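You operate a simulated robot arm through the tools that you are given. There is no shell and no other tool. Be economical: measure what you need, move in short steps, check, and stop when the job is done.

The job below is to be done with a simulated two-armed robot. You get a single attempt, and the scene is never put back.

JOB
Open the left table drawer, put the red rubber ring on the top of the green-marked table away in the inside of the left table drawer and shut the drawer again. Put the grey rubber pad on the top of the yellow-marked table away on the table under the work lamp. Pick up the purple cup with one hand, pass it to the other hand and put it on the right half of the grey work bench. Put one of the smooth discs from the steel tray by press four on the green disc. Put the red rubber disc on the middle right shelf of the white rack away on the right half of the grey work bench. Any order will do. Set down upright: purple cup.

The check looks at the end state, three seconds after you hand in, the way a careful person would. Anything else that was tipped, shoved, dropped, spilled or broken makes it a failure.

ROBOT AND FRAMES
Two 7-joint arms with fingered hands on one trunk, on a base that drives. Base frame: it is fixed to the floor where the robot stands at the start and does not move with it; the origin is under the middle of the robot, x ahead of it, y to its left, z up. Units: m, degrees, N and s.
The left shoulder is at the start at [0.102, 0.152, 1.001], the right one opposite. With the tool pointing down near the work surface each hand reaches from about 0.48 to 0.86 m from the robot's upright axis, wherever it stands, measured 20 degrees to its own side. Places, roughly: green disc (6x6x1 cm) [-4.2, 5.9, 0.7]; grey rubber pad (5x5x2 cm) [-1, 0.2, 0.8]; inside of the left table drawer [0.9, -0.1, 0.6]; left table drawer [0.8, -0.1, 0.6]; purple cup [-1.25, -1.25, 0.75]; red rubber disc (4x4x2 cm) [-4.2, 7.6, 1]; red rubber ring (6x6x2 cm) [-1.2, 1.9, 0.8]; right half of the grey work bench [-1.6, -4.5, 0.8]; smooth disc (5x5x2 cm) [-4.5, 6.1, 0.7]; table under the work lamp (26x24 cm) [0.42, -1.42, 0.76]. Payload 3.8 kg a hand.
The TCP of each hand is the grasp point between the finger pads, 0.03 m short of the fingertips. In the tool frame z runs along the fingers and y along their closing line. The gripper opens to 0.104 m. The gripper's body begins 0.035 m behind the TCP. The gripper is a hand of 5 fingers: y runs from the thumb to the fingers, the wrist lies at [-0.015, -0.104, -0.178] in the tool frame.
Orientation is that of the tool frame in the base frame, as a unit quaternion [x, y, z, w]. With the fingers straight down and the wrist toward the robot, the tool's x, y and z point along [0, 1, 0], [1, 0, 0] and [0, 0, -1] of the base frame.

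CONTROLS
- The arms move only by the tool servo_tool. It takes "left_commands", "right_commands" or both (then of equal length, played together; a hand with none holds still); each is a list that holds one entry, the list of rows, each a list of 6 numbers: the shift along the tool's x, y, z in units of 40 mm (1.0 is 40 mm), then the turn, a rotation vector about the tool's x, y, z in units of 4 degrees (1.0 is 4 degrees). In form: [[[dx, dy, dz, wx, wy, wz], ...]]. A call has 1 to 20 rows; each row shifts and turns the commanded pose from where the row before left it, along the tool's axes as they then stand. A call with a number of a shift or a turn outside -1 to 1 is refused whole. A row lasts 0.2 s, in which the tool goes at most 0.05 m and 8.6 degrees; a call with a longer step from one row to the next is refused whole. Where a pose cannot be reached the arm comes as near as it can. A force on the tool above 40 N (or 10 N above the force at the start of the call, whichever is more), or a blocked arm, ends the call early, and 0.2 s more pass. In this call time passes only in rows, and 0.2 s behind the last. It gives the time, the measured TCP pose, the force on the tool (base axes), the opening and the grip force at its end, in the units of the frame above (readings bear some noise), with the torque about the TCP (base axes, N m) and any sound that the robot's microphone picked up, and new pictures: "pictures" is both (left out), scene, wrist or none (wrist: the cameras of the hands that moved).
- Cameras (640 x 400 px; columns grow to the right, rows downward): "scene" is now at [0.1999, 0.071, 1.1423]; the picture's right is [0.74, -0.62, -0.26], its down [-0.55, -0.35, -0.76] and it looks along [0.38, 0.70, -0.60] (base axes); focal length 214 px, centre (320, 200). "left" rides on the left gripper at [-0.08, -0.078, -0.141] in its tool frame; the picture's right is [-0.78, -0.30, 0.56], its down [0.53, -0.78, 0.33] and it looks along [0.33, 0.56, 0.76] (tool axes); focal length 247 px, centre (320, 200). "right" rides on the right gripper at [0.08, -0.078, -0.141] in its tool frame; the picture's right is [-0.78, 0.30, -0.56], its down [-0.53, -0.78, 0.33] and it looks along [-0.33, 0.56, 0.76] (tool axes); focal length 247 px, centre (320, 200). There is no depth. A picture from a camera that has moved, and an enlarged one, comes with that camera's place and axes in the base frame and with its lens.
- slide_trunk(by): slides the trunk up (or, below 0, down) by that many m; the arms and the scene camera ride with it, the base frame stays. It gives what a move gives, with no picture.
- roll_base(legs): drives the robot by 1 to 6 legs, each [ahead, left, turn to the left] in m, m and degrees, along the robot's own axes; the way and the turn of a leg run together, so that a leg with both is an arc; at most 1.5 m and 180 degrees a leg. The arms and the cameras ride along, it lands a little off, and it stops where it bumps. It gives what a move gives, and a new picture of the scene camera.
- finger_targets(index, middle, ring, little, thumb_bend, thumb_turn, hand): sets how far each is bent, from 0 (flat) to 1 (curled in); at 0.3 the hand is open as for a grip, at 0.7 the pads meet at the TCP. One left out holds its place. A second passes; each finger stops where it meets its share of the squeeze, and holds until it gets a number again. It is the only way to open and close the hand. It gives what a move gives, with no picture; readings hold the bend of each and the force on index, middle, ring, little, thumb and palm. thumb_turn goes from beside the hand (0) to across from the fingers (1), as for a grip.
- pan_tilt(pan, tilt): turns the head with the scene camera to pan (to the left, within 80 degrees either way) and tilt (down, from -29 to 69), counted from straight ahead of the robot. It gives what a move gives, and a new picture of the scene camera.
- close_up(camera, box): a new picture of the part [left, top, right, bottom] of that camera's present view, enlarged. The clock stands still meanwhile.
- close_job(): hands the job in; it is judged then, once.

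Work in short steps. Places have to be worked out from the pictures, the camera data and where the tool is seen: move nearer, look again, correct. Check each grasp and each placing, and mend what went wrong. You have 196 turns and 260 pictures in all, those below and enlarged ones among them. Open the grippers and draw the arms clear of the work before you hand the job in, unless the task says otherwise; then end with one line.

The tools are called after "Emit:" as name(argument=value, ...) on one line, values as JSON. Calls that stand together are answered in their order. servo_tool: Moves the arms, as the interface text tells. Its arguments: {"type":"object","properties":{"left_commands":{"type":"array"},"right_commands":{"type":"array"},"pictures":{"type":"string","enum":["both","scene","wrist","none"]}},"required":[]} The other tools are called the same way: slide_trunk (by) slides the trunk up or down; finger_targets (index, middle, ring, little, thumb_bend, thumb_turn, hand) moves the fingers one by one; roll_base (legs) drives the base; pan_tilt (pan, tilt) turns the head that bears the scene camera; close_up (camera, box) takes an enlarged picture of a part of a camera's view; close_job () hands the job in.

At the start:

```text
time: 0.0
left_tool_pos: [0.3658, 0.4058, 1.0434]
left_ee_rot: [0.707, 0.707, 0.001, -0.001]
left_force: [0.3, -0.3, 0.3]
left_moment: [0.0, -0.02, -0.01]
left_grip_width: 0.1036
left_grip_force: 0.0
left_shape: jaw
left_bend: [0.3, 0.3, 0.3, 0.3, 0.3, 0.98]
left_finger forces: [0.1, 0.0, 0.1, 0.1, 0.0, 0.0]
right_tool_pos: [0.5674, -0.055, 1.0656]
right_ee_rot: [0.707, 0.707, 0.0, 0.0]
right_force: [-0.1, 1.0, -0.3]
right_moment: [0.02, 0.05, -0.03]
right_grip_width: 0.1038
right_grip_force: 0.0
right_shape: jaw
right_bend: [0.3, 0.3, 0.3, 0.3, 0.3, 0.98]
right_finger forces: [0.0, 0.1, 0.0, 0.1, 0.1, 0.0]
trunk travel left (down, up): [-0.1, 0.356]
robot x, y, heading: [0.0001, -0.0042, -0.1]
head pan, tilt: [52.0, 26.5]
```

scene: 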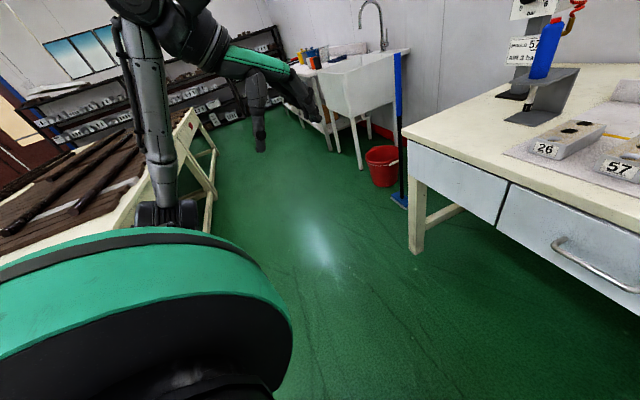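
right: 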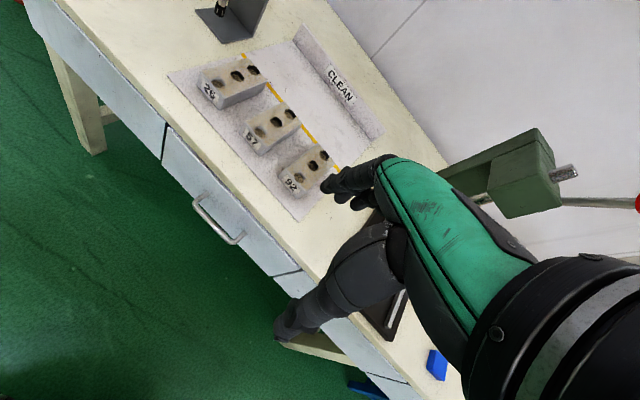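
left: 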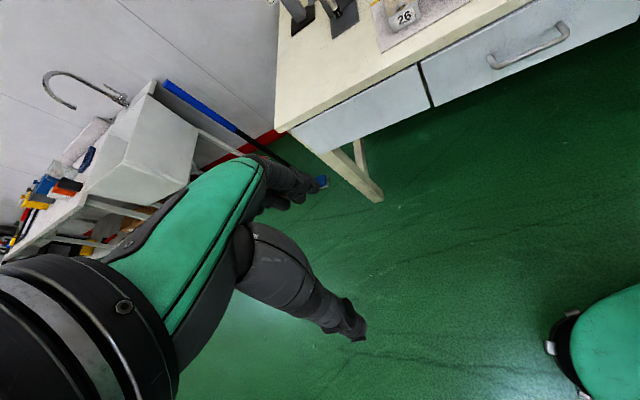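

The table with its drawers lies ahead. I look straight ahead and down first to see the drawer.

Emit:
pan_tilt(pan=0, tilt=35)

Emit:
pan_tilt(pan=-70, tilt=25)

```text
time: 1.2
left_tool_pos: [0.3653, 0.4058, 1.0431]
left_ee_rot: [0.706, 0.708, 0.0, 0.0]
left_force: [-0.2, -0.3, -0.4]
left_moment: [0.01, 0.01, 0.03]
left_grip_width: 0.1035
left_grip_force: 0.1
left_shape: jaw
left_bend: [0.3, 0.3, 0.3, 0.3, 0.3, 0.98]
left_finger forces: [0.0, 0.0, 0.1, 0.0, 0.0, 0.0]
right_tool_pos: [0.5673, -0.055, 1.0664]
right_ee_rot: [0.707, 0.707, -0.001, 0.0]
right_force: [0.2, -0.4, -0.1]
right_moment: [-0.03, 0.01, -0.01]
right_grip_width: 0.1033
right_grip_force: 0.0
right_shape: jaw
right_bend: [0.3, 0.3, 0.3, 0.3, 0.3, 0.98]
right_finger forces: [0.1, 0.1, 0.0, 0.1, 0.1, 0.0]
trunk travel left (down, up): [-0.1, 0.356]
robot x, y, heading: [0.0007, 0.0019, -0.2]
head pan, tilt: [0.0, 35.0]
camera scene: at [0.2255, -0.0011, 1.1195], right [0.0, -1.0, 0.0], down [-0.81, 0.0, -0.59], along [0.59, 0.0, -0.81], focal length 214 px, centre (320, 200)
```

scene: 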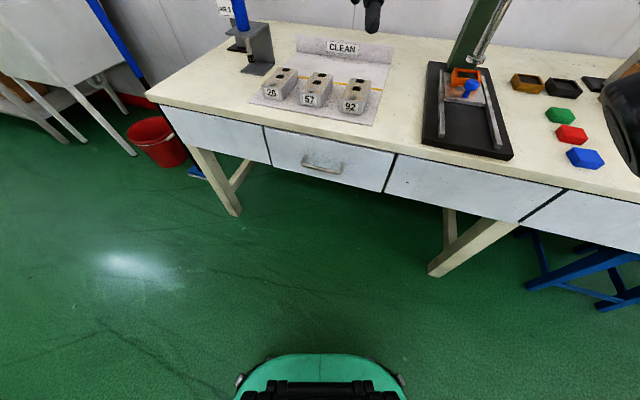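

```text
time: 2.6
left_tool_pos: [0.3653, 0.4038, 1.0437]
left_ee_rot: [0.707, 0.707, 0.001, 0.0]
left_force: [0.2, -0.4, 0.0]
left_moment: [-0.04, 0.03, 0.04]
left_grip_width: 0.1037
left_grip_force: 0.0
left_shape: jaw
left_bend: [0.3, 0.3, 0.3, 0.3, 0.3, 0.98]
left_finger forces: [0.1, 0.0, 0.0, 0.1, 0.1, 0.1]
right_tool_pos: [0.5668, -0.0556, 1.0656]
right_ee_rot: [0.707, 0.708, 0.0, 0.0]
right_force: [-0.3, -0.1, 0.1]
right_moment: [-0.01, 0.03, -0.01]
right_grip_width: 0.1037
right_grip_force: 0.0
right_shape: jaw
right_bend: [0.3, 0.3, 0.3, 0.3, 0.3, 0.98]
right_finger forces: [0.0, 0.0, 0.0, 0.1, 0.0, 0.0]
trunk travel left (down, up): [-0.1, 0.356]
robot x, y, heading: [-0.0005, 0.0001, 0.0]
head pan, tilt: [-70.0, 25.0]
camera scene: at [0.1771, -0.0877, 1.1527], right [-0.89, -0.34, 0.3], down [-0.43, 0.4, -0.81], along [0.16, -0.85, -0.5], focal length 214 px, centre (320, 200)
```

scene: 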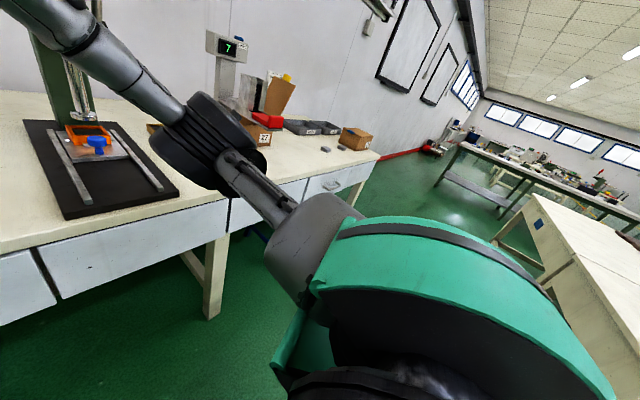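

The drawer handle is a horizontal bar at about [0.70, -0.005, 0.655]. I bring the right hand down in front of the table and begin pitching it forward so the fingers point at the bar.

Emit:
servo_tool(right_commands=[[[0.1, -0.1, 0.9, 0, 0, 0], [0.1, -0.1, 1, 0, 0, 0], [0.1, -0.1, 1, 0, 0, 0], [0.1, -0.1, 1, 0, 0, 0], [0.1, -0.1, 1, 0, 0, 0], [0.1, -0.1, 1, 0, 0, 0], [0.1, -0.1, 1, 0, 0, 0], [0.1, -0.1, 1, 0, 0, 0], [0.1, -0.1, 1, 0, 0, 0], [0.1, -0.1, 0.3, 0, 0, 0], [0, 0, 0, -1, 0, 0], [0, 0, 0, -1, 0, 0], [0, 0, 0, -1, 0, 0], [0, 0, 0, -1, 0, 0], [0, 0, 0, -1, 0, 0], [0, 0, 0, -1, 0, 0], [0, 0, 0, -1, 0, 0], [0, 0, 0, -1, 0, 0], [0, 0, 0, -1, 0, 0], [0, 0, 0, -1, 0, 0]]], pictures="none")

Emit:
servo_tool(right_commands=[[[0, 0, 0, -1, 0, 0], [0, 0, 0, -1, 0, 0], [0, 0, 0, -1, 0, 0], [0, 0, 0, -1, 0, 0], [0, 0, 0, -1, 0, 0]]], pictures="wrist")

Emit:
pan_tilt(pan=0, tilt=35)

```text
time: 6.8
left_tool_pos: [0.3649, 0.4055, 1.0429]
left_ee_rot: [0.707, 0.707, 0.0, 0.0]
left_force: [0.3, 0.3, 0.7]
left_moment: [0.0, 0.05, 0.01]
left_grip_width: 0.1039
left_grip_force: 0.0
left_shape: jaw
left_bend: [0.3, 0.3, 0.3, 0.3, 0.3, 0.98]
left_finger forces: [0.0, 0.0, 0.1, 0.1, 0.1, 0.0]
right_tool_pos: [0.5277, -0.0148, 0.6983]
right_ee_rot: [0.663, 0.665, 0.243, 0.243]
right_force: [0.4, -0.7, 0.0]
right_moment: [0.04, -0.04, 0.01]
right_grip_width: 0.1034
right_grip_force: 0.1
right_shape: jaw
right_bend: [0.3, 0.3, 0.3, 0.3, 0.3, 0.98]
right_finger forces: [0.0, 0.0, 0.0, 0.0, 0.1, 0.0]
trunk travel left (down, up): [-0.1, 0.356]
robot x, y, heading: [-0.0004, 0.0042, -0.2]
head pan, tilt: [-70.0, 25.0]
```

```text
time: 8.0
left_tool_pos: [0.3641, 0.4053, 1.0426]
left_ee_rot: [0.707, 0.707, 0.0, -0.001]
left_force: [0.3, 0.1, 0.5]
left_moment: [0.03, 0.0, 0.02]
left_grip_width: 0.1036
left_grip_force: 0.0
left_shape: jaw
left_bend: [0.3, 0.3, 0.3, 0.3, 0.3, 0.98]
left_finger forces: [0.0, 0.0, 0.0, 0.0, 0.0, 0.0]
right_tool_pos: [0.5276, -0.0154, 0.6981]
right_ee_rot: [0.612, 0.612, 0.354, 0.354]
right_force: [0.1, -0.1, -0.5]
right_moment: [0.03, 0.0, 0.01]
right_grip_width: 0.1036
right_grip_force: 0.1
right_shape: jaw
right_bend: [0.3, 0.3, 0.3, 0.3, 0.3, 0.98]
right_finger forces: [0.0, 0.1, 0.0, 0.1, 0.1, 0.0]
trunk travel left (down, up): [-0.1, 0.356]
robot x, y, heading: [0.0001, -0.0001, 0.1]
head pan, tilt: [-70.0, 25.0]
camera right: at [0.3664, 0.066, 0.6998], right [-0.33, -0.78, 0.53], down [-0.1, -0.53, -0.84], along [0.94, -0.33, 0.1], focal length 247 px, centre (320, 200)
```

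right: 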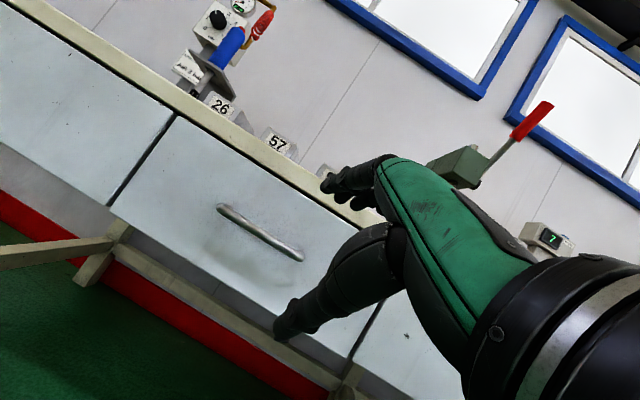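

```text
time: 9.4
left_tool_pos: [0.3636, 0.4043, 1.0433]
left_ee_rot: [0.707, 0.707, 0.0, -0.001]
left_force: [-0.1, -0.3, -0.3]
left_moment: [0.02, 0.0, 0.02]
left_grip_width: 0.1036
left_grip_force: 0.1
left_shape: jaw
left_bend: [0.3, 0.3, 0.3, 0.3, 0.3, 0.98]
left_finger forces: [0.1, 0.1, 0.0, 0.1, 0.0, 0.0]
right_tool_pos: [0.5278, -0.0149, 0.6984]
right_ee_rot: [0.612, 0.612, 0.354, 0.354]
right_force: [0.5, -0.2, 1.5]
right_moment: [0.0, 0.0, 0.04]
right_grip_width: 0.1037
right_grip_force: 0.0
right_shape: jaw
right_bend: [0.3, 0.3, 0.3, 0.3, 0.3, 0.98]
right_finger forces: [0.0, 0.0, 0.1, 0.0, 0.0, 0.0]
trunk travel left (down, up): [-0.1, 0.356]
robot x, y, heading: [0.0003, 0.0013, -0.1]
head pan, tilt: [0.0, 35.0]
camera scene: at [0.2254, -0.0012, 1.1195], right [0.0, -1.0, 0.0], down [-0.81, 0.0, -0.59], along [0.59, 0.0, -0.81], focal length 214 px, centre (320, 200)
```

scene: 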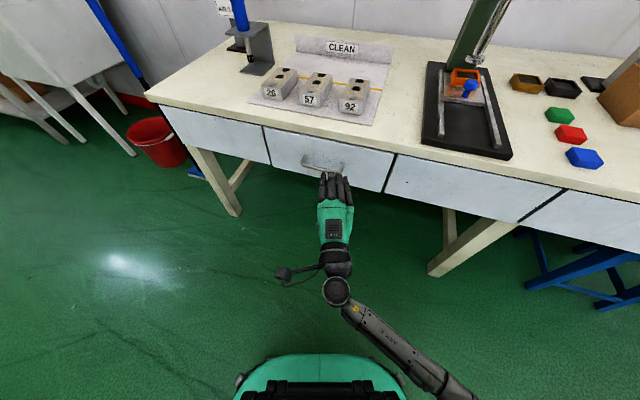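

Triangulating both views puts the bar at about [0.702, -0.006, 0.654]. I approach it along the fingers, stopping a little short.

Emit:
servo_tool(right_commands=[[[0.12, 0.6, 0, 0, 0, 0], [0.1, 0.6, 0, 0, 0, 0], [0, 0, 1, 0, 0, 0], [0, 0, 1, 0, 0, 0], [0, 0, 1, 0, 0, 0], [0, 0, 0.5, 0, 0, 0], [0, 0, 0.4, 0, 0, 0]]], pictures="both")

```text
time: 10.8
left_tool_pos: [0.3612, 0.4062, 1.0425]
left_ee_rot: [0.707, 0.707, 0.0, 0.0]
left_force: [0.8, 0.4, -0.7]
left_moment: [-0.03, 0.02, -0.01]
left_grip_width: 0.1037
left_grip_force: 0.0
left_shape: jaw
left_bend: [0.3, 0.3, 0.3, 0.3, 0.3, 0.98]
left_finger forces: [0.1, 0.1, 0.0, 0.0, 0.1, 0.0]
right_tool_pos: [0.657, 0.0011, 0.6786]
right_ee_rot: [0.607, 0.616, 0.357, 0.354]
right_force: [-25.3, 1.6, 4.2]
right_moment: [-0.16, -1.22, -0.69]
right_grip_width: 0.1037
right_grip_force: 0.1
right_shape: jaw
right_bend: [0.3, 0.3, 0.3, 0.3, 0.3, 0.98]
right_finger forces: [0.0, 0.0, 23.9, 0.1, 0.1, 0.0]
trunk travel left (down, up): [-0.1, 0.356]
robot x, y, heading: [-0.0066, -0.0006, -0.2]
head pan, tilt: [0.0, 35.0]
stopped in row 6 (right hand): the force on the tool passed its limit at 50 N (the readings are from after the stop); the commanded pose is now the measured one
camera scene: at [0.2227, -0.0008, 1.1199], right [0.0, -1.0, 0.0], down [-0.81, 0.0, -0.59], along [0.59, 0.0, -0.81], focal length 214 px, centre (320, 200)
camera right: at [0.4947, 0.0806, 0.6791], right [-0.33, -0.78, 0.53], down [-0.09, -0.54, -0.84], along [0.94, -0.32, 0.11], focal length 247 px, centre (320, 200)
```

scene: 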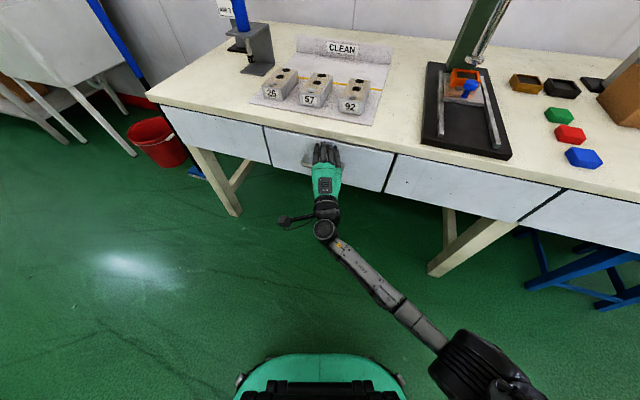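
right: 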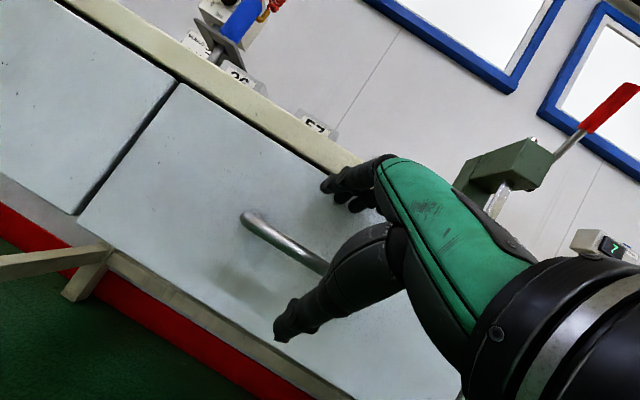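

The fingertips touch the table edge or drawer front above the bar, since the hand is wide open. I back off a little and half-close the hand to narrow it.

Emit:
servo_tool(right_commands=[[[0, 0, -0.5, 0, 0, 0], [0, 0, -0.5, 0, 0, 0]]], pictures="none")

Emit:
finger_targets(hand="right", index=0.5, middle=0.5, ring=0.5, little=0.5, thumb_bend=0.4)

Emit:
servo_tool(right_commands=[[[0, 0, 0.5, 0, 0, 0], [0, 0, 0.5, 0, 0, 0], [0, 0, 0.5, 0, 0, 0], [0, 0, 0.4, 0, 0, 0], [0, 0, 0.3, 0, 0, 0]]], pictures="wrist")

```text
time: 11.3
left_tool_pos: [0.3636, 0.4054, 1.043]
left_ee_rot: [0.707, 0.707, 0.0, 0.0]
left_force: [-0.6, 0.7, 0.1]
left_moment: [0.01, 0.02, 0.0]
left_grip_width: 0.1038
left_grip_force: 0.0
left_shape: jaw
left_bend: [0.3, 0.3, 0.3, 0.3, 0.3, 0.98]
left_finger forces: [0.0, 0.1, 0.1, 0.0, 0.0, 0.0]
right_tool_pos: [0.6254, -0.0006, 0.6971]
right_ee_rot: [0.61, 0.614, 0.356, 0.354]
right_force: [0.2, -0.5, 0.2]
right_moment: [0.02, 0.0, 0.03]
right_grip_width: 0.1034
right_grip_force: 0.1
right_shape: jaw
right_bend: [0.3, 0.3, 0.3, 0.3, 0.3, 0.98]
right_finger forces: [0.0, 0.0, 0.0, 0.0, 0.0, 0.0]
trunk travel left (down, up): [-0.1, 0.356]
robot x, y, heading: [0.0015, 0.0005, -0.1]
head pan, tilt: [0.0, 35.0]
```

```text
time: 12.3
left_tool_pos: [0.3651, 0.4057, 1.0425]
left_ee_rot: [0.707, 0.707, 0.0, 0.0]
left_force: [-0.1, 0.6, -0.3]
left_moment: [0.0, -0.02, 0.01]
left_grip_width: 0.1036
left_grip_force: 0.2
left_shape: jaw
left_bend: [0.3, 0.3, 0.3, 0.3, 0.3, 0.98]
left_finger forces: [0.0, 0.1, 0.0, 0.0, 0.1, 0.0]
right_tool_pos: [0.6247, -0.0002, 0.6962]
right_ee_rot: [0.609, 0.615, 0.356, 0.354]
right_force: [0.7, -0.4, 0.0]
right_moment: [0.01, 0.0, -0.04]
right_grip_width: 0.0655
right_grip_force: 0.2
right_shape: fingers
right_bend: [0.5, 0.5, 0.5, 0.5, 0.4, 0.98]
right_finger forces: [0.0, 0.0, 0.0, 0.0, 0.0, 0.1]
trunk travel left (down, up): [-0.1, 0.356]
robot x, y, heading: [-0.0007, -0.0015, 0.1]
head pan, tilt: [0.0, 35.0]
```

```text
time: 13.2
left_tool_pos: [0.3612, 0.4057, 1.0441]
left_ee_rot: [0.707, 0.707, 0.001, 0.0]
left_force: [0.9, 0.2, 0.0]
left_moment: [-0.03, 0.03, -0.05]
left_grip_width: 0.1036
left_grip_force: 0.0
left_shape: jaw
left_bend: [0.3, 0.3, 0.3, 0.3, 0.3, 0.98]
left_finger forces: [0.1, 0.0, 0.1, 0.0, 0.1, 0.1]
right_tool_pos: [0.6731, 0.0073, 0.668]
right_ee_rot: [0.604, 0.617, 0.36, 0.354]
right_force: [-29.1, 2.0, 6.4]
right_moment: [-0.24, -0.5, -0.94]
right_grip_width: 0.065
right_grip_force: 13.9
right_shape: fingers
right_bend: [0.5, 0.52, 0.56, 0.5, 0.4, 0.98]
right_finger forces: [0.1, 7.4, 12.9, 7.5, 0.0, 0.1]
trunk travel left (down, up): [-0.1, 0.356]
robot x, y, heading: [-0.0037, -0.0038, -0.1]
head pan, tilt: [0.0, 35.0]
stopped in row 4 (right hand): the force on the tool passed its limit at 51 N (the readings are from after the stop); the commanded pose is now the measured one
camera right: at [0.5112, 0.0852, 0.6684], right [-0.32, -0.78, 0.53], down [-0.08, -0.54, -0.84], along [0.94, -0.32, 0.11], focal length 247 px, centre (320, 200)
```

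right: 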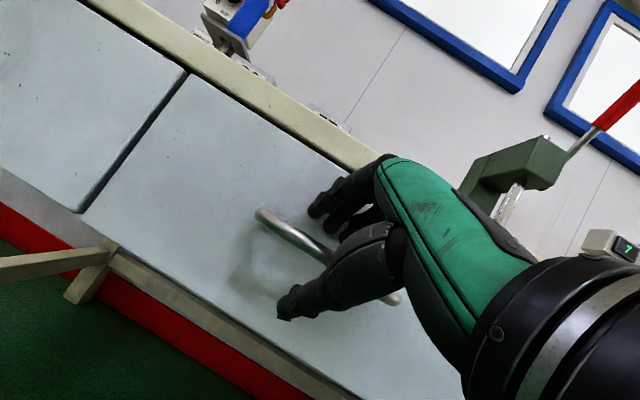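

The bar is between thumb and fingers now, with the tips on the drawer front. I close the hand and see whether it holds the bar.

Emit:
finger_targets(hand="right", index=0.85, middle=0.85, ring=0.85, little=0.85, thumb_bend=0.75)

Emit:
close_up(camera="right", box=[200, 120, 440, 360])

```text
time: 14.2
left_tool_pos: [0.3653, 0.4061, 1.0404]
left_ee_rot: [0.707, 0.707, -0.002, -0.001]
left_force: [0.9, -0.2, -0.3]
left_moment: [-0.01, 0.03, -0.03]
left_grip_width: 0.1036
left_grip_force: 0.1
left_shape: jaw
left_bend: [0.3, 0.3, 0.3, 0.3, 0.3, 0.98]
left_finger forces: [0.1, 0.1, 0.1, 0.1, 0.0, 0.0]
right_tool_pos: [0.6783, 0.0044, 0.662]
right_ee_rot: [0.607, 0.617, 0.356, 0.352]
right_force: [-0.2, 3.2, -14.3]
right_moment: [0.01, -0.33, 0.05]
right_grip_width: 0.0084
right_grip_force: 6.7
right_shape: fingers
right_bend: [0.84, 0.85, 0.85, 0.85, 0.69, 0.96]
right_finger forces: [0.0, 1.2, 0.0, 0.0, 12.9, 0.1]
trunk travel left (down, up): [-0.1, 0.356]
robot x, y, heading: [-0.003, 0.0016, 0.2]
head pan, tilt: [0.0, 35.0]
```

```text
1.67 times, centred on (320, 240) of right
camera zoom: at [0.5155, 0.0831, 0.6644], right [-0.32, -0.78, 0.54], down [-0.09, -0.54, -0.84], along [0.94, -0.32, 0.1], focal length 412 px, centre (320, 133)
```

zoom: 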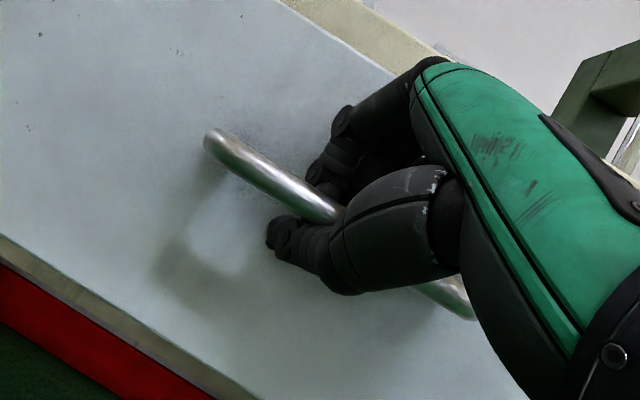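

The fingers curl over behind the bar with the thumb under it. I pull straight back.

Emit:
servo_tool(right_commands=[[[0, -0.25, -0.43, 0, 0, 0], [0, -0.25, -0.43, 0, 0, 0], [0, -0.25, -0.43, 0, 0, 0], [0, -0.25, -0.43, 0, 0, 0], [0, -0.25, -0.43, 0, 0, 0], [0, -0.25, -0.43, 0, 0, 0]]], pictures="both")

```text
time: 15.6
left_tool_pos: [0.3624, 0.4088, 1.0421]
left_ee_rot: [0.706, 0.709, -0.001, 0.0]
left_force: [-0.6, -1.0, 0.0]
left_moment: [0.02, 0.0, 0.01]
left_grip_width: 0.1037
left_grip_force: 0.1
left_shape: jaw
left_bend: [0.3, 0.3, 0.3, 0.3, 0.3, 0.98]
left_finger forces: [0.1, 0.0, 0.0, 0.0, 0.0, 0.0]
right_tool_pos: [0.5654, 0.0134, 0.6647]
right_ee_rot: [0.6, 0.624, 0.362, 0.346]
right_force: [5.3, 18.7, -9.0]
right_moment: [-0.1, -0.19, -0.1]
right_grip_width: 0.0111
right_grip_force: 20.0
right_shape: fingers
right_bend: [0.84, 0.85, 0.83, 0.85, 0.68, 0.94]
right_finger forces: [0.0, 1.5, 0.9, 18.0, 19.9, 0.0]
trunk travel left (down, up): [-0.1, 0.356]
robot x, y, heading: [-0.0024, 0.0009, 0.3]
head pan, tilt: [0.0, 35.0]
stopped in row 6 (right hand): the force on the tool passed its limit at 42 N (the readings are from after the stop); the commanded pose is now the measured one
camera scene: at [0.2252, 0.0017, 1.1195], right [0.0, -1.0, 0.0], down [-0.81, 0.0, -0.59], along [0.59, 0.0, -0.81], focal length 214 px, centre (320, 200)
camera right: at [0.4017, 0.0884, 0.6658], right [-0.3, -0.79, 0.53], down [-0.08, -0.54, -0.84], along [0.95, -0.3, 0.1], focal length 247 px, centre (320, 200)
```

scene: 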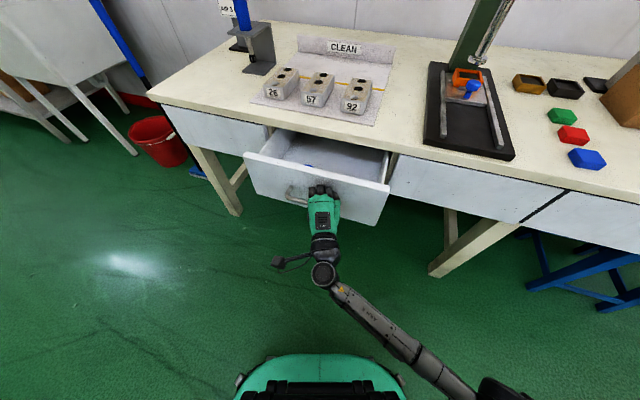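
right: 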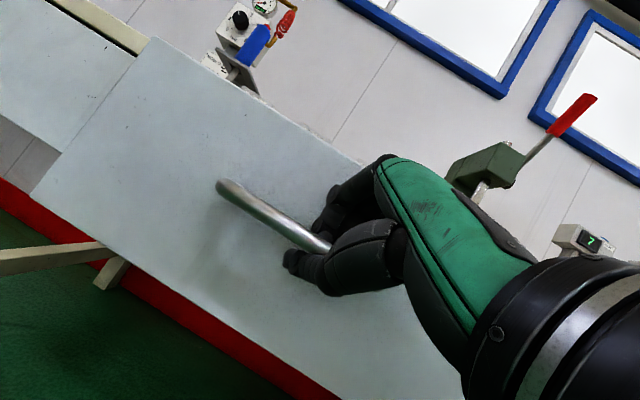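

The drawer came out about 11 cm. I pull it further by backing the base a little, keeping hold.

Emit:
roll_base(legs=[[-0.08, 0, 0]])

```text
time: 16.5
left_tool_pos: [0.3339, 0.4104, 1.0411]
left_ee_rot: [0.704, 0.71, 0.0, -0.001]
left_force: [-1.6, -0.4, -0.5]
left_moment: [-0.02, -0.06, 0.04]
left_grip_width: 0.1035
left_grip_force: 0.1
left_shape: jaw
left_bend: [0.3, 0.3, 0.3, 0.3, 0.3, 0.98]
left_finger forces: [0.1, 0.0, 0.0, 0.0, 0.0, 0.0]
right_tool_pos: [0.5375, 0.021, 0.6659]
right_ee_rot: [0.596, 0.628, 0.364, 0.343]
right_force: [4.4, 14.5, -21.4]
right_moment: [0.01, -0.52, -0.09]
right_grip_width: 0.0113
right_grip_force: 30.8
right_shape: fingers
right_bend: [0.84, 0.85, 0.83, 0.84, 0.68, 0.95]
right_finger forces: [7.2, 1.6, 11.8, 17.4, 23.6, 0.0]
trunk travel left (down, up): [-0.1, 0.356]
robot x, y, heading: [-0.0263, 0.0059, 0.3]
head pan, tilt: [0.0, 35.0]
stopped in leg 1: the force on the tool passed its limit at 48 N (the readings are from after the stop); the commanded pose is now the measured one
camera scene: at [0.1974, 0.0035, 1.1196], right [0.01, -1.0, 0.0], down [-0.81, -0.01, -0.59], along [0.59, 0.0, -0.81], focal length 214 px, centre (320, 200)
```

scene: 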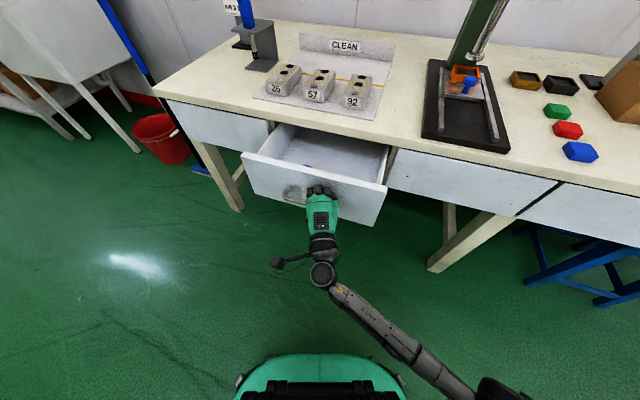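

The opening is about 14 cm now. I ease the vertical load by lowering slightly, and pull a bit further with the arm.

Emit:
servo_tool(right_commands=[[[0.05, -0.13, 0.08, 0, 0, 0], [0, -0.25, -0.4, 0, 0, 0], [0, -0.25, -0.4, 0, 0, 0], [0, -0.25, -0.43, 0, 0, 0], [0, -0.25, -0.43, 0, 0, 0]]], pictures="scene")

```text
time: 17.2
left_tool_pos: [0.3347, 0.4115, 1.0429]
left_ee_rot: [0.704, 0.71, 0.0, -0.001]
left_force: [0.2, 0.1, 0.5]
left_moment: [0.03, 0.02, 0.02]
left_grip_width: 0.1039
left_grip_force: 0.0
left_shape: jaw
left_bend: [0.3, 0.3, 0.3, 0.3, 0.3, 0.98]
left_finger forces: [0.1, 0.1, 0.1, 0.0, 0.0, 0.0]
right_tool_pos: [0.5093, 0.0306, 0.6638]
right_ee_rot: [0.591, 0.629, 0.373, 0.34]
right_force: [5.2, 20.7, -4.1]
right_moment: [-0.29, -0.22, -0.15]
right_grip_width: 0.0115
right_grip_force: 28.1
right_shape: fingers
right_bend: [0.84, 0.85, 0.83, 0.85, 0.68, 0.95]
right_finger forces: [0.0, 1.9, 11.9, 21.6, 20.2, 0.1]
trunk travel left (down, up): [-0.1, 0.356]
robot x, y, heading: [-0.0256, -0.0007, 0.6]
head pan, tilt: [0.0, 35.0]
stopped in row 3 (right hand): the force on the tool passed its limit at 43 N (the readings are from after the stop); the commanded pose is now the measured one
camera scene: at [0.1994, 0.0045, 1.1194], right [0.01, -1.0, 0.0], down [-0.81, -0.01, -0.59], along [0.59, 0.01, -0.81], focal length 214 px, centre (320, 200)
```

scene: 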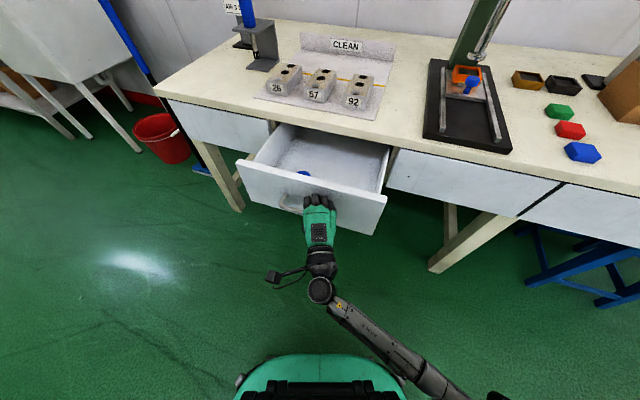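

The drawer is open about 17 cm, which is enough. I release the bar and back the hand away.

Emit:
finger_targets(hand="right", index=0.3, middle=0.3, ring=0.3, little=0.3, thumb_bend=0.3)

Emit:
servo_tool(right_commands=[[[0, 0, -0.6, 0, 0, 0], [0, 0, -0.6, 0, 0, 0], [0, 0, -0.6, 0, 0, 0]]], pictures="none")

Emit:
roll_base(legs=[[-0.4, 0, 0]])

```text
time: 18.2
left_tool_pos: [0.3362, 0.4095, 1.0412]
left_ee_rot: [0.703, 0.711, -0.001, -0.001]
left_force: [-0.8, -0.1, 0.6]
left_moment: [0.01, 0.0, -0.01]
left_grip_width: 0.1035
left_grip_force: 0.2
left_shape: jaw
left_bend: [0.3, 0.3, 0.3, 0.3, 0.3, 0.98]
left_finger forces: [0.0, 0.0, 0.0, 0.1, 0.1, 0.0]
right_tool_pos: [0.5107, 0.0254, 0.6644]
right_ee_rot: [0.593, 0.626, 0.373, 0.342]
right_force: [0.1, 0.3, 0.1]
right_moment: [0.02, -0.01, 0.0]
right_grip_width: 0.1028
right_grip_force: 0.1
right_shape: fingers
right_bend: [0.3, 0.3, 0.3, 0.3, 0.3, 0.97]
right_finger forces: [0.0, 0.1, 0.1, 0.0, 0.0, 0.1]
trunk travel left (down, up): [-0.1, 0.356]
robot x, y, heading: [-0.0276, 0.0017, 0.3]
head pan, tilt: [0.0, 35.0]
```

```text
time: 19.0
left_tool_pos: [0.3353, 0.4105, 1.0426]
left_ee_rot: [0.704, 0.71, -0.001, -0.001]
left_force: [-0.2, 0.0, 0.0]
left_moment: [0.01, 0.02, -0.01]
left_grip_width: 0.1039
left_grip_force: 0.2
left_shape: jaw
left_bend: [0.3, 0.3, 0.3, 0.3, 0.3, 0.98]
left_finger forces: [0.0, 0.1, 0.1, 0.0, 0.0, 0.1]
right_tool_pos: [0.4474, 0.0214, 0.7009]
right_ee_rot: [0.593, 0.626, 0.372, 0.342]
right_force: [1.0, 0.2, 0.6]
right_moment: [0.01, -0.02, -0.01]
right_grip_width: 0.1031
right_grip_force: 0.2
right_shape: fingers
right_bend: [0.3, 0.3, 0.3, 0.3, 0.3, 0.97]
right_finger forces: [0.0, 0.0, 0.0, 0.0, 0.1, 0.0]
trunk travel left (down, up): [-0.1, 0.356]
robot x, y, heading: [-0.0267, 0.0024, 0.5]
head pan, tilt: [0.0, 35.0]
```

```text
time: 21.0
left_tool_pos: [0.1069, 0.436, 1.0146]
left_ee_rot: [0.683, 0.73, -0.024, 0.006]
left_force: [-0.1, 2.3, -2.2]
left_moment: [-0.24, 0.04, 0.01]
left_grip_width: 0.1042
left_grip_force: 0.1
left_shape: jaw
left_bend: [0.3, 0.3, 0.3, 0.3, 0.3, 0.98]
left_finger forces: [0.1, 0.0, 0.0, 0.0, 0.1, 0.0]
right_tool_pos: [0.2391, 0.0434, 0.6969]
right_ee_rot: [0.571, 0.65, 0.369, 0.339]
right_force: [1.2, 3.2, -0.7]
right_moment: [-0.06, 0.02, -0.2]
right_grip_width: 0.103
right_grip_force: 0.0
right_shape: fingers
right_bend: [0.3, 0.3, 0.3, 0.3, 0.3, 0.98]
right_finger forces: [0.0, 0.1, 0.0, 0.0, 0.0, 0.0]
trunk travel left (down, up): [-0.1, 0.356]
robot x, y, heading: [-0.2444, -0.0346, 4.3]
head pan, tilt: [0.0, 35.0]
stopped in leg 1: the robot was blocked; the commanded pose is now the measured one
camera scene: at [-0.0066, 0.0064, 1.1154], right [0.07, -1.0, 0.03], down [-0.81, -0.07, -0.58], along [0.58, 0.02, -0.82], focal length 214 px, centre (320, 200)
```

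scene: 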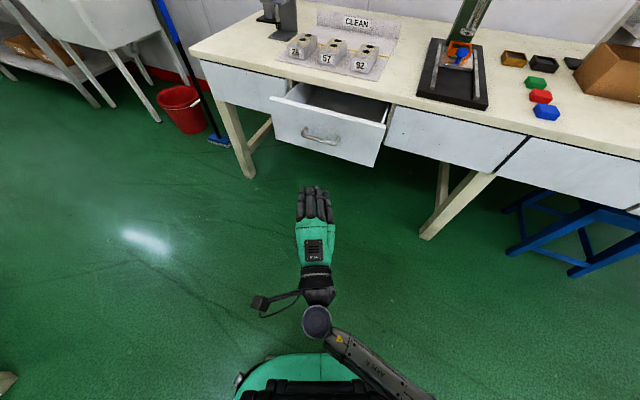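

The base was blocked by something behind. I raise and straighten the right hand so I can turn and look safely.

Emit:
servo_tool(right_commands=[[[0, 0.52, -0.3, 1, 0, 0], [0, 0.5, -0.34, 1, 0, 0], [0, 0.47, -0.37, 1, 0, 0], [0, 0.44, -0.4, 1, 0, 0], [0, 0.41, -0.43, 1, 0, 0], [0, 0.38, -0.46, 1, 0, 0], [0, 0.35, -0.49, 1, 0, 0], [0, 0.32, -0.51, 1, 0, 0], [0, 0.28, -0.53, 1, 0, 0], [0, 0.25, -0.55, 1, 0, 0], [0, 0.2, -0.56, 1, 0, 0], [0, 0.17, -0.58, 1, 0, 0], [0, 0.13, -0.59, 1, 0, 0], [0, 0.08, -0.6, 1, 0, 0], [0, 0.04, -0.6, 1, 0, 0]]], pictures="none")

Emit:
roll_base(legs=[[0.06, 0, 0]])

Emit:
pan_tilt(pan=80, tilt=25)

Emit:
pan_tilt(pan=-80, tilt=25)

```text
time: 22.6
left_tool_pos: [0.0935, 0.3982, 1.0369]
left_ee_rot: [0.686, 0.728, -0.006, 0.001]
left_force: [0.4, -0.1, -0.4]
left_moment: [-0.02, 0.01, 0.02]
left_grip_width: 0.1037
left_grip_force: 0.0
left_shape: jaw
left_bend: [0.3, 0.3, 0.3, 0.3, 0.3, 0.98]
left_finger forces: [0.1, 0.0, 0.0, 0.0, 0.1, 0.1]
right_tool_pos: [0.2114, -0.0067, 0.8056]
right_ee_rot: [0.602, 0.747, 0.138, 0.245]
right_force: [-0.2, 0.0, 0.0]
right_moment: [-0.04, 0.0, 0.0]
right_grip_width: 0.1032
right_grip_force: 0.1
right_shape: fingers
right_bend: [0.3, 0.3, 0.3, 0.3, 0.3, 0.98]
right_finger forces: [0.0, 0.0, 0.1, 0.0, 0.0, 0.0]
trunk travel left (down, up): [-0.1, 0.356]
robot x, y, heading: [-0.2474, -0.0367, 3.4]
head pan, tilt: [0.0, 35.0]
stopped in row 8 (right hand): the arm was blocked; the commanded pose is now the measured one
```

```text
time: 23.6
left_tool_pos: [0.1547, 0.4041, 1.0352]
left_ee_rot: [0.686, 0.727, -0.006, -0.001]
left_force: [0.6, -0.5, 0.4]
left_moment: [-0.03, 0.02, -0.03]
left_grip_width: 0.1042
left_grip_force: 0.0
left_shape: jaw
left_bend: [0.3, 0.3, 0.3, 0.3, 0.3, 0.98]
left_finger forces: [0.0, 0.0, 0.0, 0.1, 0.1, 0.0]
right_tool_pos: [0.2735, -0.0022, 0.8049]
right_ee_rot: [0.601, 0.748, 0.138, 0.244]
right_force: [0.6, -0.5, -0.8]
right_moment: [-0.01, 0.01, -0.02]
right_grip_width: 0.103
right_grip_force: 0.1
right_shape: fingers
right_bend: [0.3, 0.3, 0.3, 0.3, 0.3, 0.98]
right_finger forces: [0.0, 0.1, 0.0, 0.0, 0.0, 0.0]
trunk travel left (down, up): [-0.1, 0.356]
robot x, y, heading: [-0.1856, -0.0382, 3.6]
head pan, tilt: [0.0, 35.0]
camera scene: at [0.0403, -0.0233, 1.1192], right [0.06, -1.0, 0.0], down [-0.81, -0.05, -0.59], along [0.59, 0.04, -0.81], focal length 214 px, centre (320, 200)
```

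scene: 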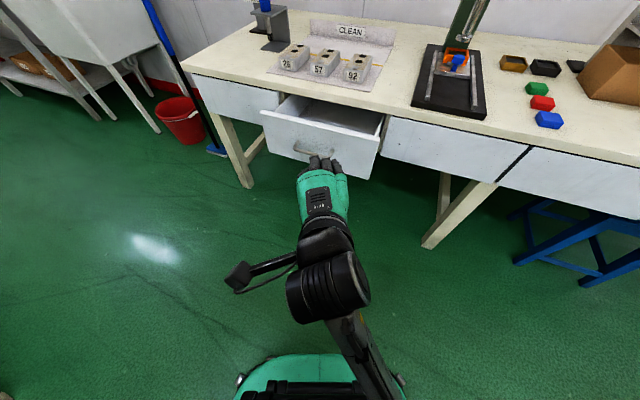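

```text
time: 25.1
left_tool_pos: [0.1557, 0.4032, 1.0363]
left_ee_rot: [0.686, 0.728, -0.006, 0.001]
left_force: [-0.3, -0.4, 0.6]
left_moment: [0.01, 0.04, -0.01]
left_grip_width: 0.104
left_grip_force: 0.1
left_shape: jaw
left_bend: [0.3, 0.3, 0.3, 0.3, 0.3, 0.98]
left_finger forces: [0.1, 0.1, 0.1, 0.0, 0.0, 0.0]
right_tool_pos: [0.2712, -0.0036, 0.8042]
right_ee_rot: [0.601, 0.748, 0.138, 0.244]
right_force: [0.4, -0.2, -0.1]
right_moment: [-0.01, -0.01, -0.01]
right_grip_width: 0.1028
right_grip_force: 0.1
right_shape: fingers
right_bend: [0.3, 0.3, 0.3, 0.3, 0.3, 0.98]
right_finger forces: [0.0, 0.0, 0.0, 0.0, 0.0, 0.0]
trunk travel left (down, up): [-0.1, 0.356]
robot x, y, heading: [-0.1837, -0.0352, 3.6]
head pan, tilt: [80.0, 25.0]
camera scene: at [-0.0298, 0.0633, 1.1578], right [0.94, -0.12, -0.32], down [-0.34, -0.44, -0.83], along [-0.04, 0.89, -0.45], focal length 214 px, centre (320, 200)
```

scene: 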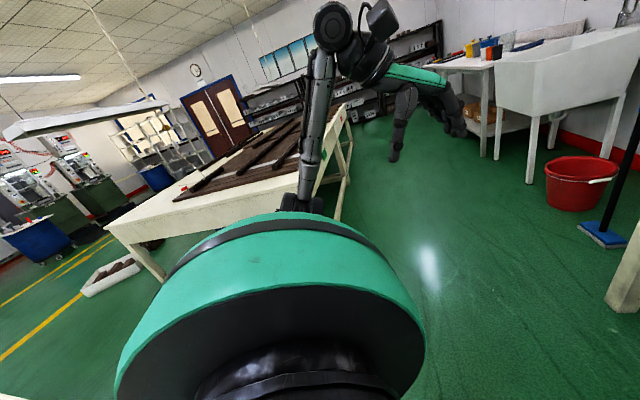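

```text
time: 27.6
left_tool_pos: [0.1534, 0.4038, 1.0353]
left_ee_rot: [0.686, 0.728, -0.005, 0.001]
left_force: [-0.3, -0.4, 0.1]
left_moment: [0.0, -0.02, 0.02]
left_grip_width: 0.1039
left_grip_force: 0.0
left_shape: jaw
left_bend: [0.3, 0.3, 0.3, 0.3, 0.3, 0.98]
left_finger forces: [0.1, 0.0, 0.0, 0.0, 0.1, 0.0]
right_tool_pos: [0.2712, -0.0021, 0.806]
right_ee_rot: [0.601, 0.748, 0.138, 0.245]
right_force: [-0.4, 0.1, 0.2]
right_moment: [-0.01, 0.01, 0.02]
right_grip_width: 0.1029
right_grip_force: 0.0
right_shape: fingers
right_bend: [0.3, 0.3, 0.3, 0.3, 0.3, 0.98]
right_finger forces: [0.0, 0.0, 0.0, 0.0, 0.0, 0.0]
trunk travel left (down, up): [-0.1, 0.356]
robot x, y, heading: [-0.185, -0.0353, 3.5]
head pan, tilt: [-80.0, 25.0]
camera scene: at [-0.0187, -0.1178, 1.1579], right [-0.92, -0.23, 0.32], down [-0.39, 0.39, -0.83], along [0.07, -0.89, -0.45], focal length 214 px, centre (320, 200)
```

scene: 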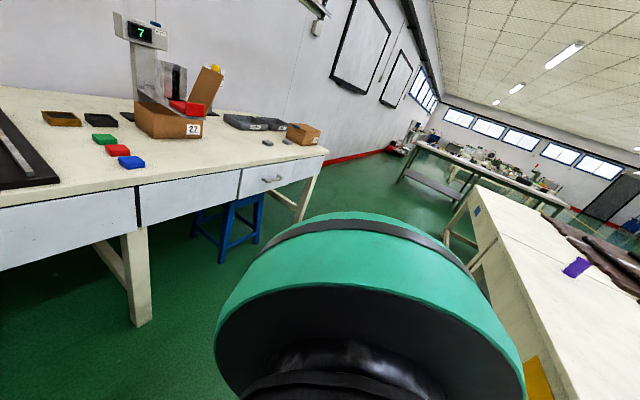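

Tables stand close behind me. I raise the trunk so the arms clear table height, then turn left 90 degrees to look.

Emit:
slide_trunk(by=0.25)

Emit:
roll_base(legs=[[0.03, 0, 86]])

Emit:
pan_tilt(pan=60, tilt=30)

```text
time: 30.2
left_tool_pos: [0.1549, 0.4036, 1.285]
left_ee_rot: [0.686, 0.728, -0.006, 0.001]
left_force: [0.0, -0.2, 0.1]
left_moment: [0.0, 0.01, -0.01]
left_grip_width: 0.1041
left_grip_force: 0.1
left_shape: jaw
left_bend: [0.3, 0.3, 0.3, 0.3, 0.3, 0.98]
left_finger forces: [0.1, 0.1, 0.1, 0.0, 0.0, 0.0]
right_tool_pos: [0.2849, -0.0216, 1.0617]
right_ee_rot: [0.586, 0.745, 0.124, 0.294]
right_force: [0.0, 0.7, 0.6]
right_moment: [0.0, 0.03, 0.0]
right_grip_width: 0.1033
right_grip_force: 0.0
right_shape: fingers
right_bend: [0.3, 0.3, 0.3, 0.3, 0.3, 0.98]
right_finger forces: [0.1, 0.0, 0.1, 0.0, 0.0, 0.0]
trunk travel left (down, up): [-0.35, 0.106]
robot x, y, heading: [-0.182, -0.0358, 3.7]
head pan, tilt: [-80.0, 25.0]
```

```text
time: 34.2
left_tool_pos: [-0.5835, 0.353, 1.2861]
left_ee_rot: [0.004, 1.0, -0.002, 0.004]
left_force: [0.5, 0.6, -0.8]
left_moment: [-0.01, 0.01, -0.02]
left_grip_width: 0.1037
left_grip_force: 0.0
left_shape: jaw
left_bend: [0.3, 0.3, 0.3, 0.3, 0.3, 0.98]
left_finger forces: [0.0, 0.1, 0.0, 0.0, 0.0, 0.0]
right_tool_pos: [-0.1493, 0.4528, 1.0566]
right_ee_rot: [-0.081, 0.945, 0.288, 0.133]
right_force: [-0.2, -0.4, 0.2]
right_moment: [0.01, 0.0, -0.02]
right_grip_width: 0.103
right_grip_force: 0.1
right_shape: fingers
right_bend: [0.3, 0.3, 0.3, 0.3, 0.3, 0.98]
right_finger forces: [0.1, 0.0, 0.0, 0.1, 0.1, 0.1]
trunk travel left (down, up): [-0.35, 0.106]
robot x, y, heading: [-0.1716, -0.0135, 89.6]
head pan, tilt: [-80.0, 25.0]
camera scene: at [-0.0767, 0.0123, 1.4456], right [0.17, -0.99, 0.03], down [-0.42, -0.1, -0.9], along [0.89, 0.14, -0.43], focal length 214 px, centre (320, 200)
```

scene: 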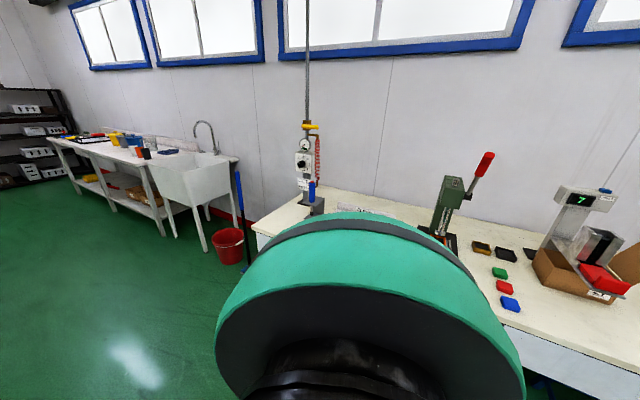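

```text
time: 36.5
left_tool_pos: [-0.583, 0.3523, 1.2847]
left_ee_rot: [0.004, 1.0, -0.003, 0.005]
left_force: [-0.2, -0.2, 0.2]
left_moment: [-0.02, -0.03, 0.01]
left_grip_width: 0.1039
left_grip_force: 0.1
left_shape: jaw
left_bend: [0.3, 0.3, 0.3, 0.3, 0.3, 0.98]
left_finger forces: [0.1, 0.0, 0.1, 0.1, 0.0, 0.0]
right_tool_pos: [-0.1485, 0.4534, 1.0557]
right_ee_rot: [-0.083, 0.945, 0.287, 0.133]
right_force: [-0.8, 0.5, -0.1]
right_moment: [0.0, 0.04, 0.0]
right_grip_width: 0.1031
right_grip_force: 0.0
right_shape: fingers
right_bend: [0.3, 0.3, 0.3, 0.3, 0.3, 0.98]
right_finger forces: [0.1, 0.0, 0.1, 0.0, 0.0, 0.0]
trunk travel left (down, up): [-0.35, 0.106]
robot x, y, heading: [-0.1656, -0.0159, 89.6]
head pan, tilt: [60.0, 30.0]
camera scene: at [-0.2457, 0.0422, 1.4367], right [0.5, 0.86, -0.03], down [0.43, -0.28, -0.86], along [-0.75, 0.42, -0.51], focal length 214 px, centre (320, 200)
```

scene: 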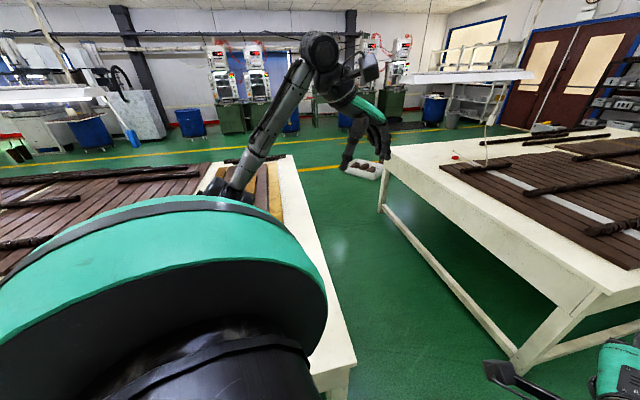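

I now see an aisle between the yellow table (left) and green table (right), both slanted about 16 degrees. The red ring shows near the far end of the green table, about [-1.19, 1.93]. I straighten the right hand before driving in.

Emit:
servo_tool(right_commands=[[[-0.5, 0.36, -0.22, 0.93, 0.43, 0.27], [-0.5, 0.36, -0.22, 0.93, 0.43, 0.27], [-0.5, 0.36, -0.22, 0.93, 0.43, 0.27], [-0.5, 0.3, -0.3, 0.93, 0.43, 0.27], [-0.5, 0.3, -0.4, 0.93, 0.43, 0.27], [-0.5, 0.3, -0.4, 0.93, 0.43, 0.27], [-0.5, 0.2, -0.4, 0.93, 0.43, 0.27], [-0.5, 0.2, -0.4, 0.93, 0.43, 0.27], [-0.5, 0.2, -0.4, 0.93, 0.43, 0.27]]], pictures="none")

Emit:
roll_base(legs=[[0.62, -0.1, 0]])

```text
time: 38.5
left_tool_pos: [-0.5829, 0.3523, 1.2854]
left_ee_rot: [0.004, 1.0, -0.004, 0.005]
left_force: [-0.3, -0.2, 0.1]
left_moment: [-0.01, -0.01, 0.01]
left_grip_width: 0.1039
left_grip_force: 0.0
left_shape: jaw
left_bend: [0.3, 0.3, 0.3, 0.3, 0.3, 0.98]
left_finger forces: [0.0, 0.0, 0.0, 0.1, 0.0, 0.0]
right_tool_pos: [0.0009, 0.5246, 1.2303]
right_ee_rot: [0.0, 1.0, 0.0, -0.001]
right_force: [0.0, 0.5, 1.0]
right_moment: [-0.01, 0.02, 0.02]
right_grip_width: 0.103
right_grip_force: 0.0
right_shape: fingers
right_bend: [0.3, 0.3, 0.3, 0.3, 0.3, 0.98]
right_finger forces: [0.1, 0.0, 0.1, 0.0, 0.1, 0.0]
trunk travel left (down, up): [-0.35, 0.106]
robot x, y, heading: [-0.1678, -0.0176, 89.5]
head pan, tilt: [60.0, 30.0]
```

```text
time: 42.0
left_tool_pos: [-0.4787, 0.9681, 1.2856]
left_ee_rot: [0.006, 1.0, -0.004, 0.005]
left_force: [0.0, 0.9, 0.4]
left_moment: [-0.01, 0.0, 0.01]
left_grip_width: 0.1039
left_grip_force: 0.0
left_shape: jaw
left_bend: [0.3, 0.3, 0.3, 0.3, 0.3, 0.98]
left_finger forces: [0.1, 0.0, 0.0, 0.0, 0.0, 0.0]
right_tool_pos: [0.107, 1.1375, 1.2321]
right_ee_rot: [0.003, 1.0, 0.002, 0.0]
right_force: [-0.4, 0.5, -0.3]
right_moment: [-0.01, 0.01, 0.02]
right_grip_width: 0.1031
right_grip_force: 0.1
right_shape: fingers
right_bend: [0.3, 0.3, 0.3, 0.3, 0.3, 0.98]
right_finger forces: [0.1, 0.0, 0.0, 0.0, 0.0, 0.0]
trunk travel left (down, up): [-0.35, 0.106]
robot x, y, heading: [-0.0648, 0.6017, 89.6]
head pan, tilt: [60.0, 30.0]
camera scene: at [-0.1415, 0.6566, 1.4368], right [0.51, 0.86, -0.03], down [0.43, -0.28, -0.86], along [-0.75, 0.42, -0.51], focal length 214 px, centre (320, 200)
```

scene: 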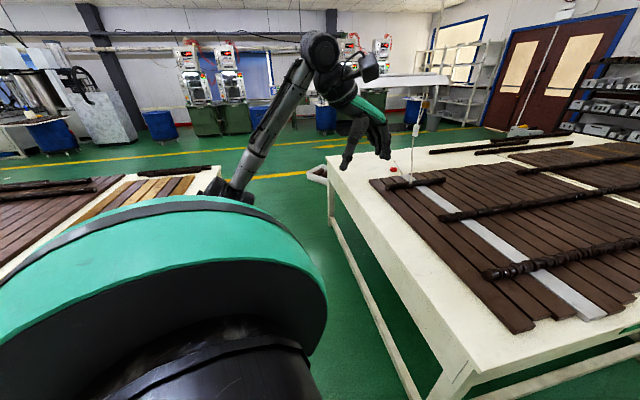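

I zoom on the red item and hanging light at the far end of the green table.

Emit:
close_up(camera="scene", box=[300, 60, 480, 200])

Emit:
roll_base(legs=[[0, 0, 75]])

Emit:
pan_tilt(pan=0, tilt=20)

```text
2.86 times, centred on (390, 130) of scene
camera zoom: at [-0.1415, 0.6566, 1.4368], right [0.51, 0.86, -0.03], down [0.43, -0.28, -0.86], along [-0.75, 0.42, -0.51], focal length 613 px, centre (120, 400)
```

zoom: 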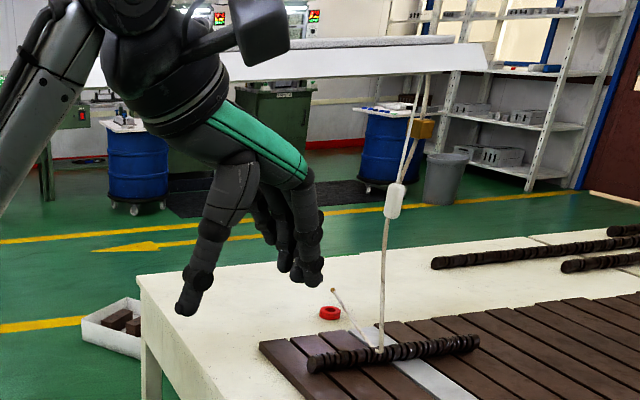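

```text
time: 45.6
left_tool_pos: [-0.5283, 0.2922, 1.2856]
left_ee_rot: [-0.605, 0.796, 0.0, 0.005]
left_force: [-0.2, 0.6, 0.7]
left_moment: [-0.03, -0.01, 0.03]
left_grip_width: 0.1041
left_grip_force: 0.0
left_shape: jaw
left_bend: [0.3, 0.3, 0.3, 0.3, 0.3, 0.98]
left_finger forces: [0.0, 0.0, 0.0, 0.0, 0.0, 0.0]
right_tool_pos: [-0.5435, 0.9022, 1.2312]
right_ee_rot: [-0.609, 0.794, 0.0, -0.001]
right_force: [0.2, 0.9, 0.4]
right_moment: [0.01, -0.01, -0.02]
right_grip_width: 0.1031
right_grip_force: 0.1
right_shape: fingers
right_bend: [0.3, 0.3, 0.3, 0.3, 0.3, 0.98]
right_finger forces: [0.0, 0.0, 0.0, 0.0, 0.0, 0.1]
trunk travel left (down, up): [-0.35, 0.106]
robot x, y, heading: [-0.0656, 0.6022, 164.6]
head pan, tilt: [60.0, 30.0]
camera scene: at [-0.1416, 0.5375, 1.4367], right [-0.7, 0.71, -0.03], down [0.38, 0.34, -0.86], along [-0.6, -0.61, -0.51], focal length 214 px, centre (320, 200)
```

scene: 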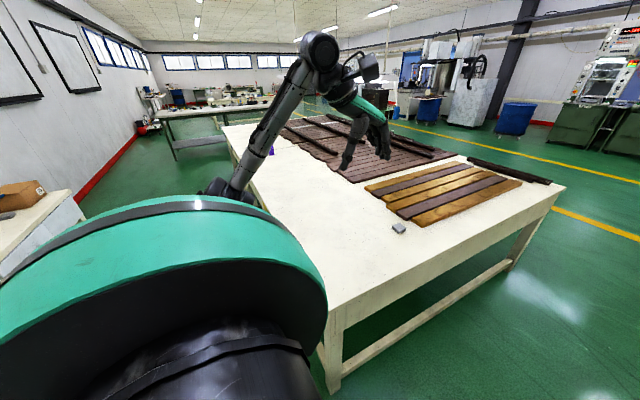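

```text
time: 46.9
left_tool_pos: [-0.5273, 0.2922, 1.2854]
left_ee_rot: [-0.605, 0.796, 0.0, 0.005]
left_force: [0.0, 0.8, -0.2]
left_moment: [0.0, -0.01, 0.03]
left_grip_width: 0.1042
left_grip_force: 0.1
left_shape: jaw
left_bend: [0.3, 0.3, 0.3, 0.3, 0.3, 0.98]
left_finger forces: [0.1, 0.0, 0.0, 0.0, 0.1, 0.1]
right_tool_pos: [-0.5438, 0.901, 1.2303]
right_ee_rot: [-0.608, 0.794, 0.0, -0.002]
right_force: [0.8, -0.1, 0.7]
right_moment: [0.0, -0.02, -0.01]
right_grip_width: 0.1029
right_grip_force: 0.2
right_shape: fingers
right_bend: [0.3, 0.3, 0.3, 0.3, 0.3, 0.98]
right_finger forces: [0.1, 0.1, 0.0, 0.0, 0.0, 0.1]
trunk travel left (down, up): [-0.35, 0.106]
robot x, y, heading: [-0.0637, 0.6017, 164.7]
head pan, tilt: [0.0, 20.0]
camera scene: at [-0.1675, 0.6257, 1.4513], right [0.26, 0.96, 0.0], down [0.36, -0.1, -0.93], along [-0.9, 0.24, -0.37], focal length 214 px, centre (320, 200)
```

scene: 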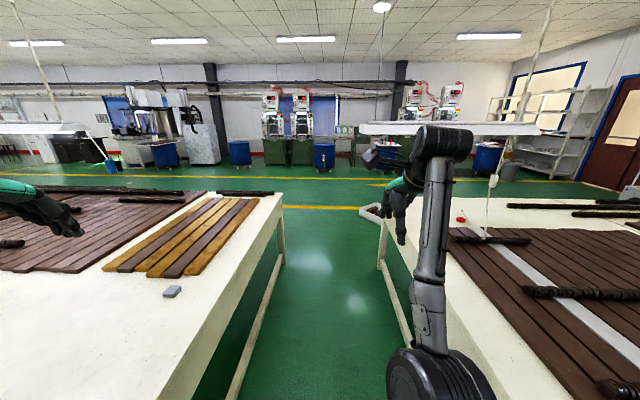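

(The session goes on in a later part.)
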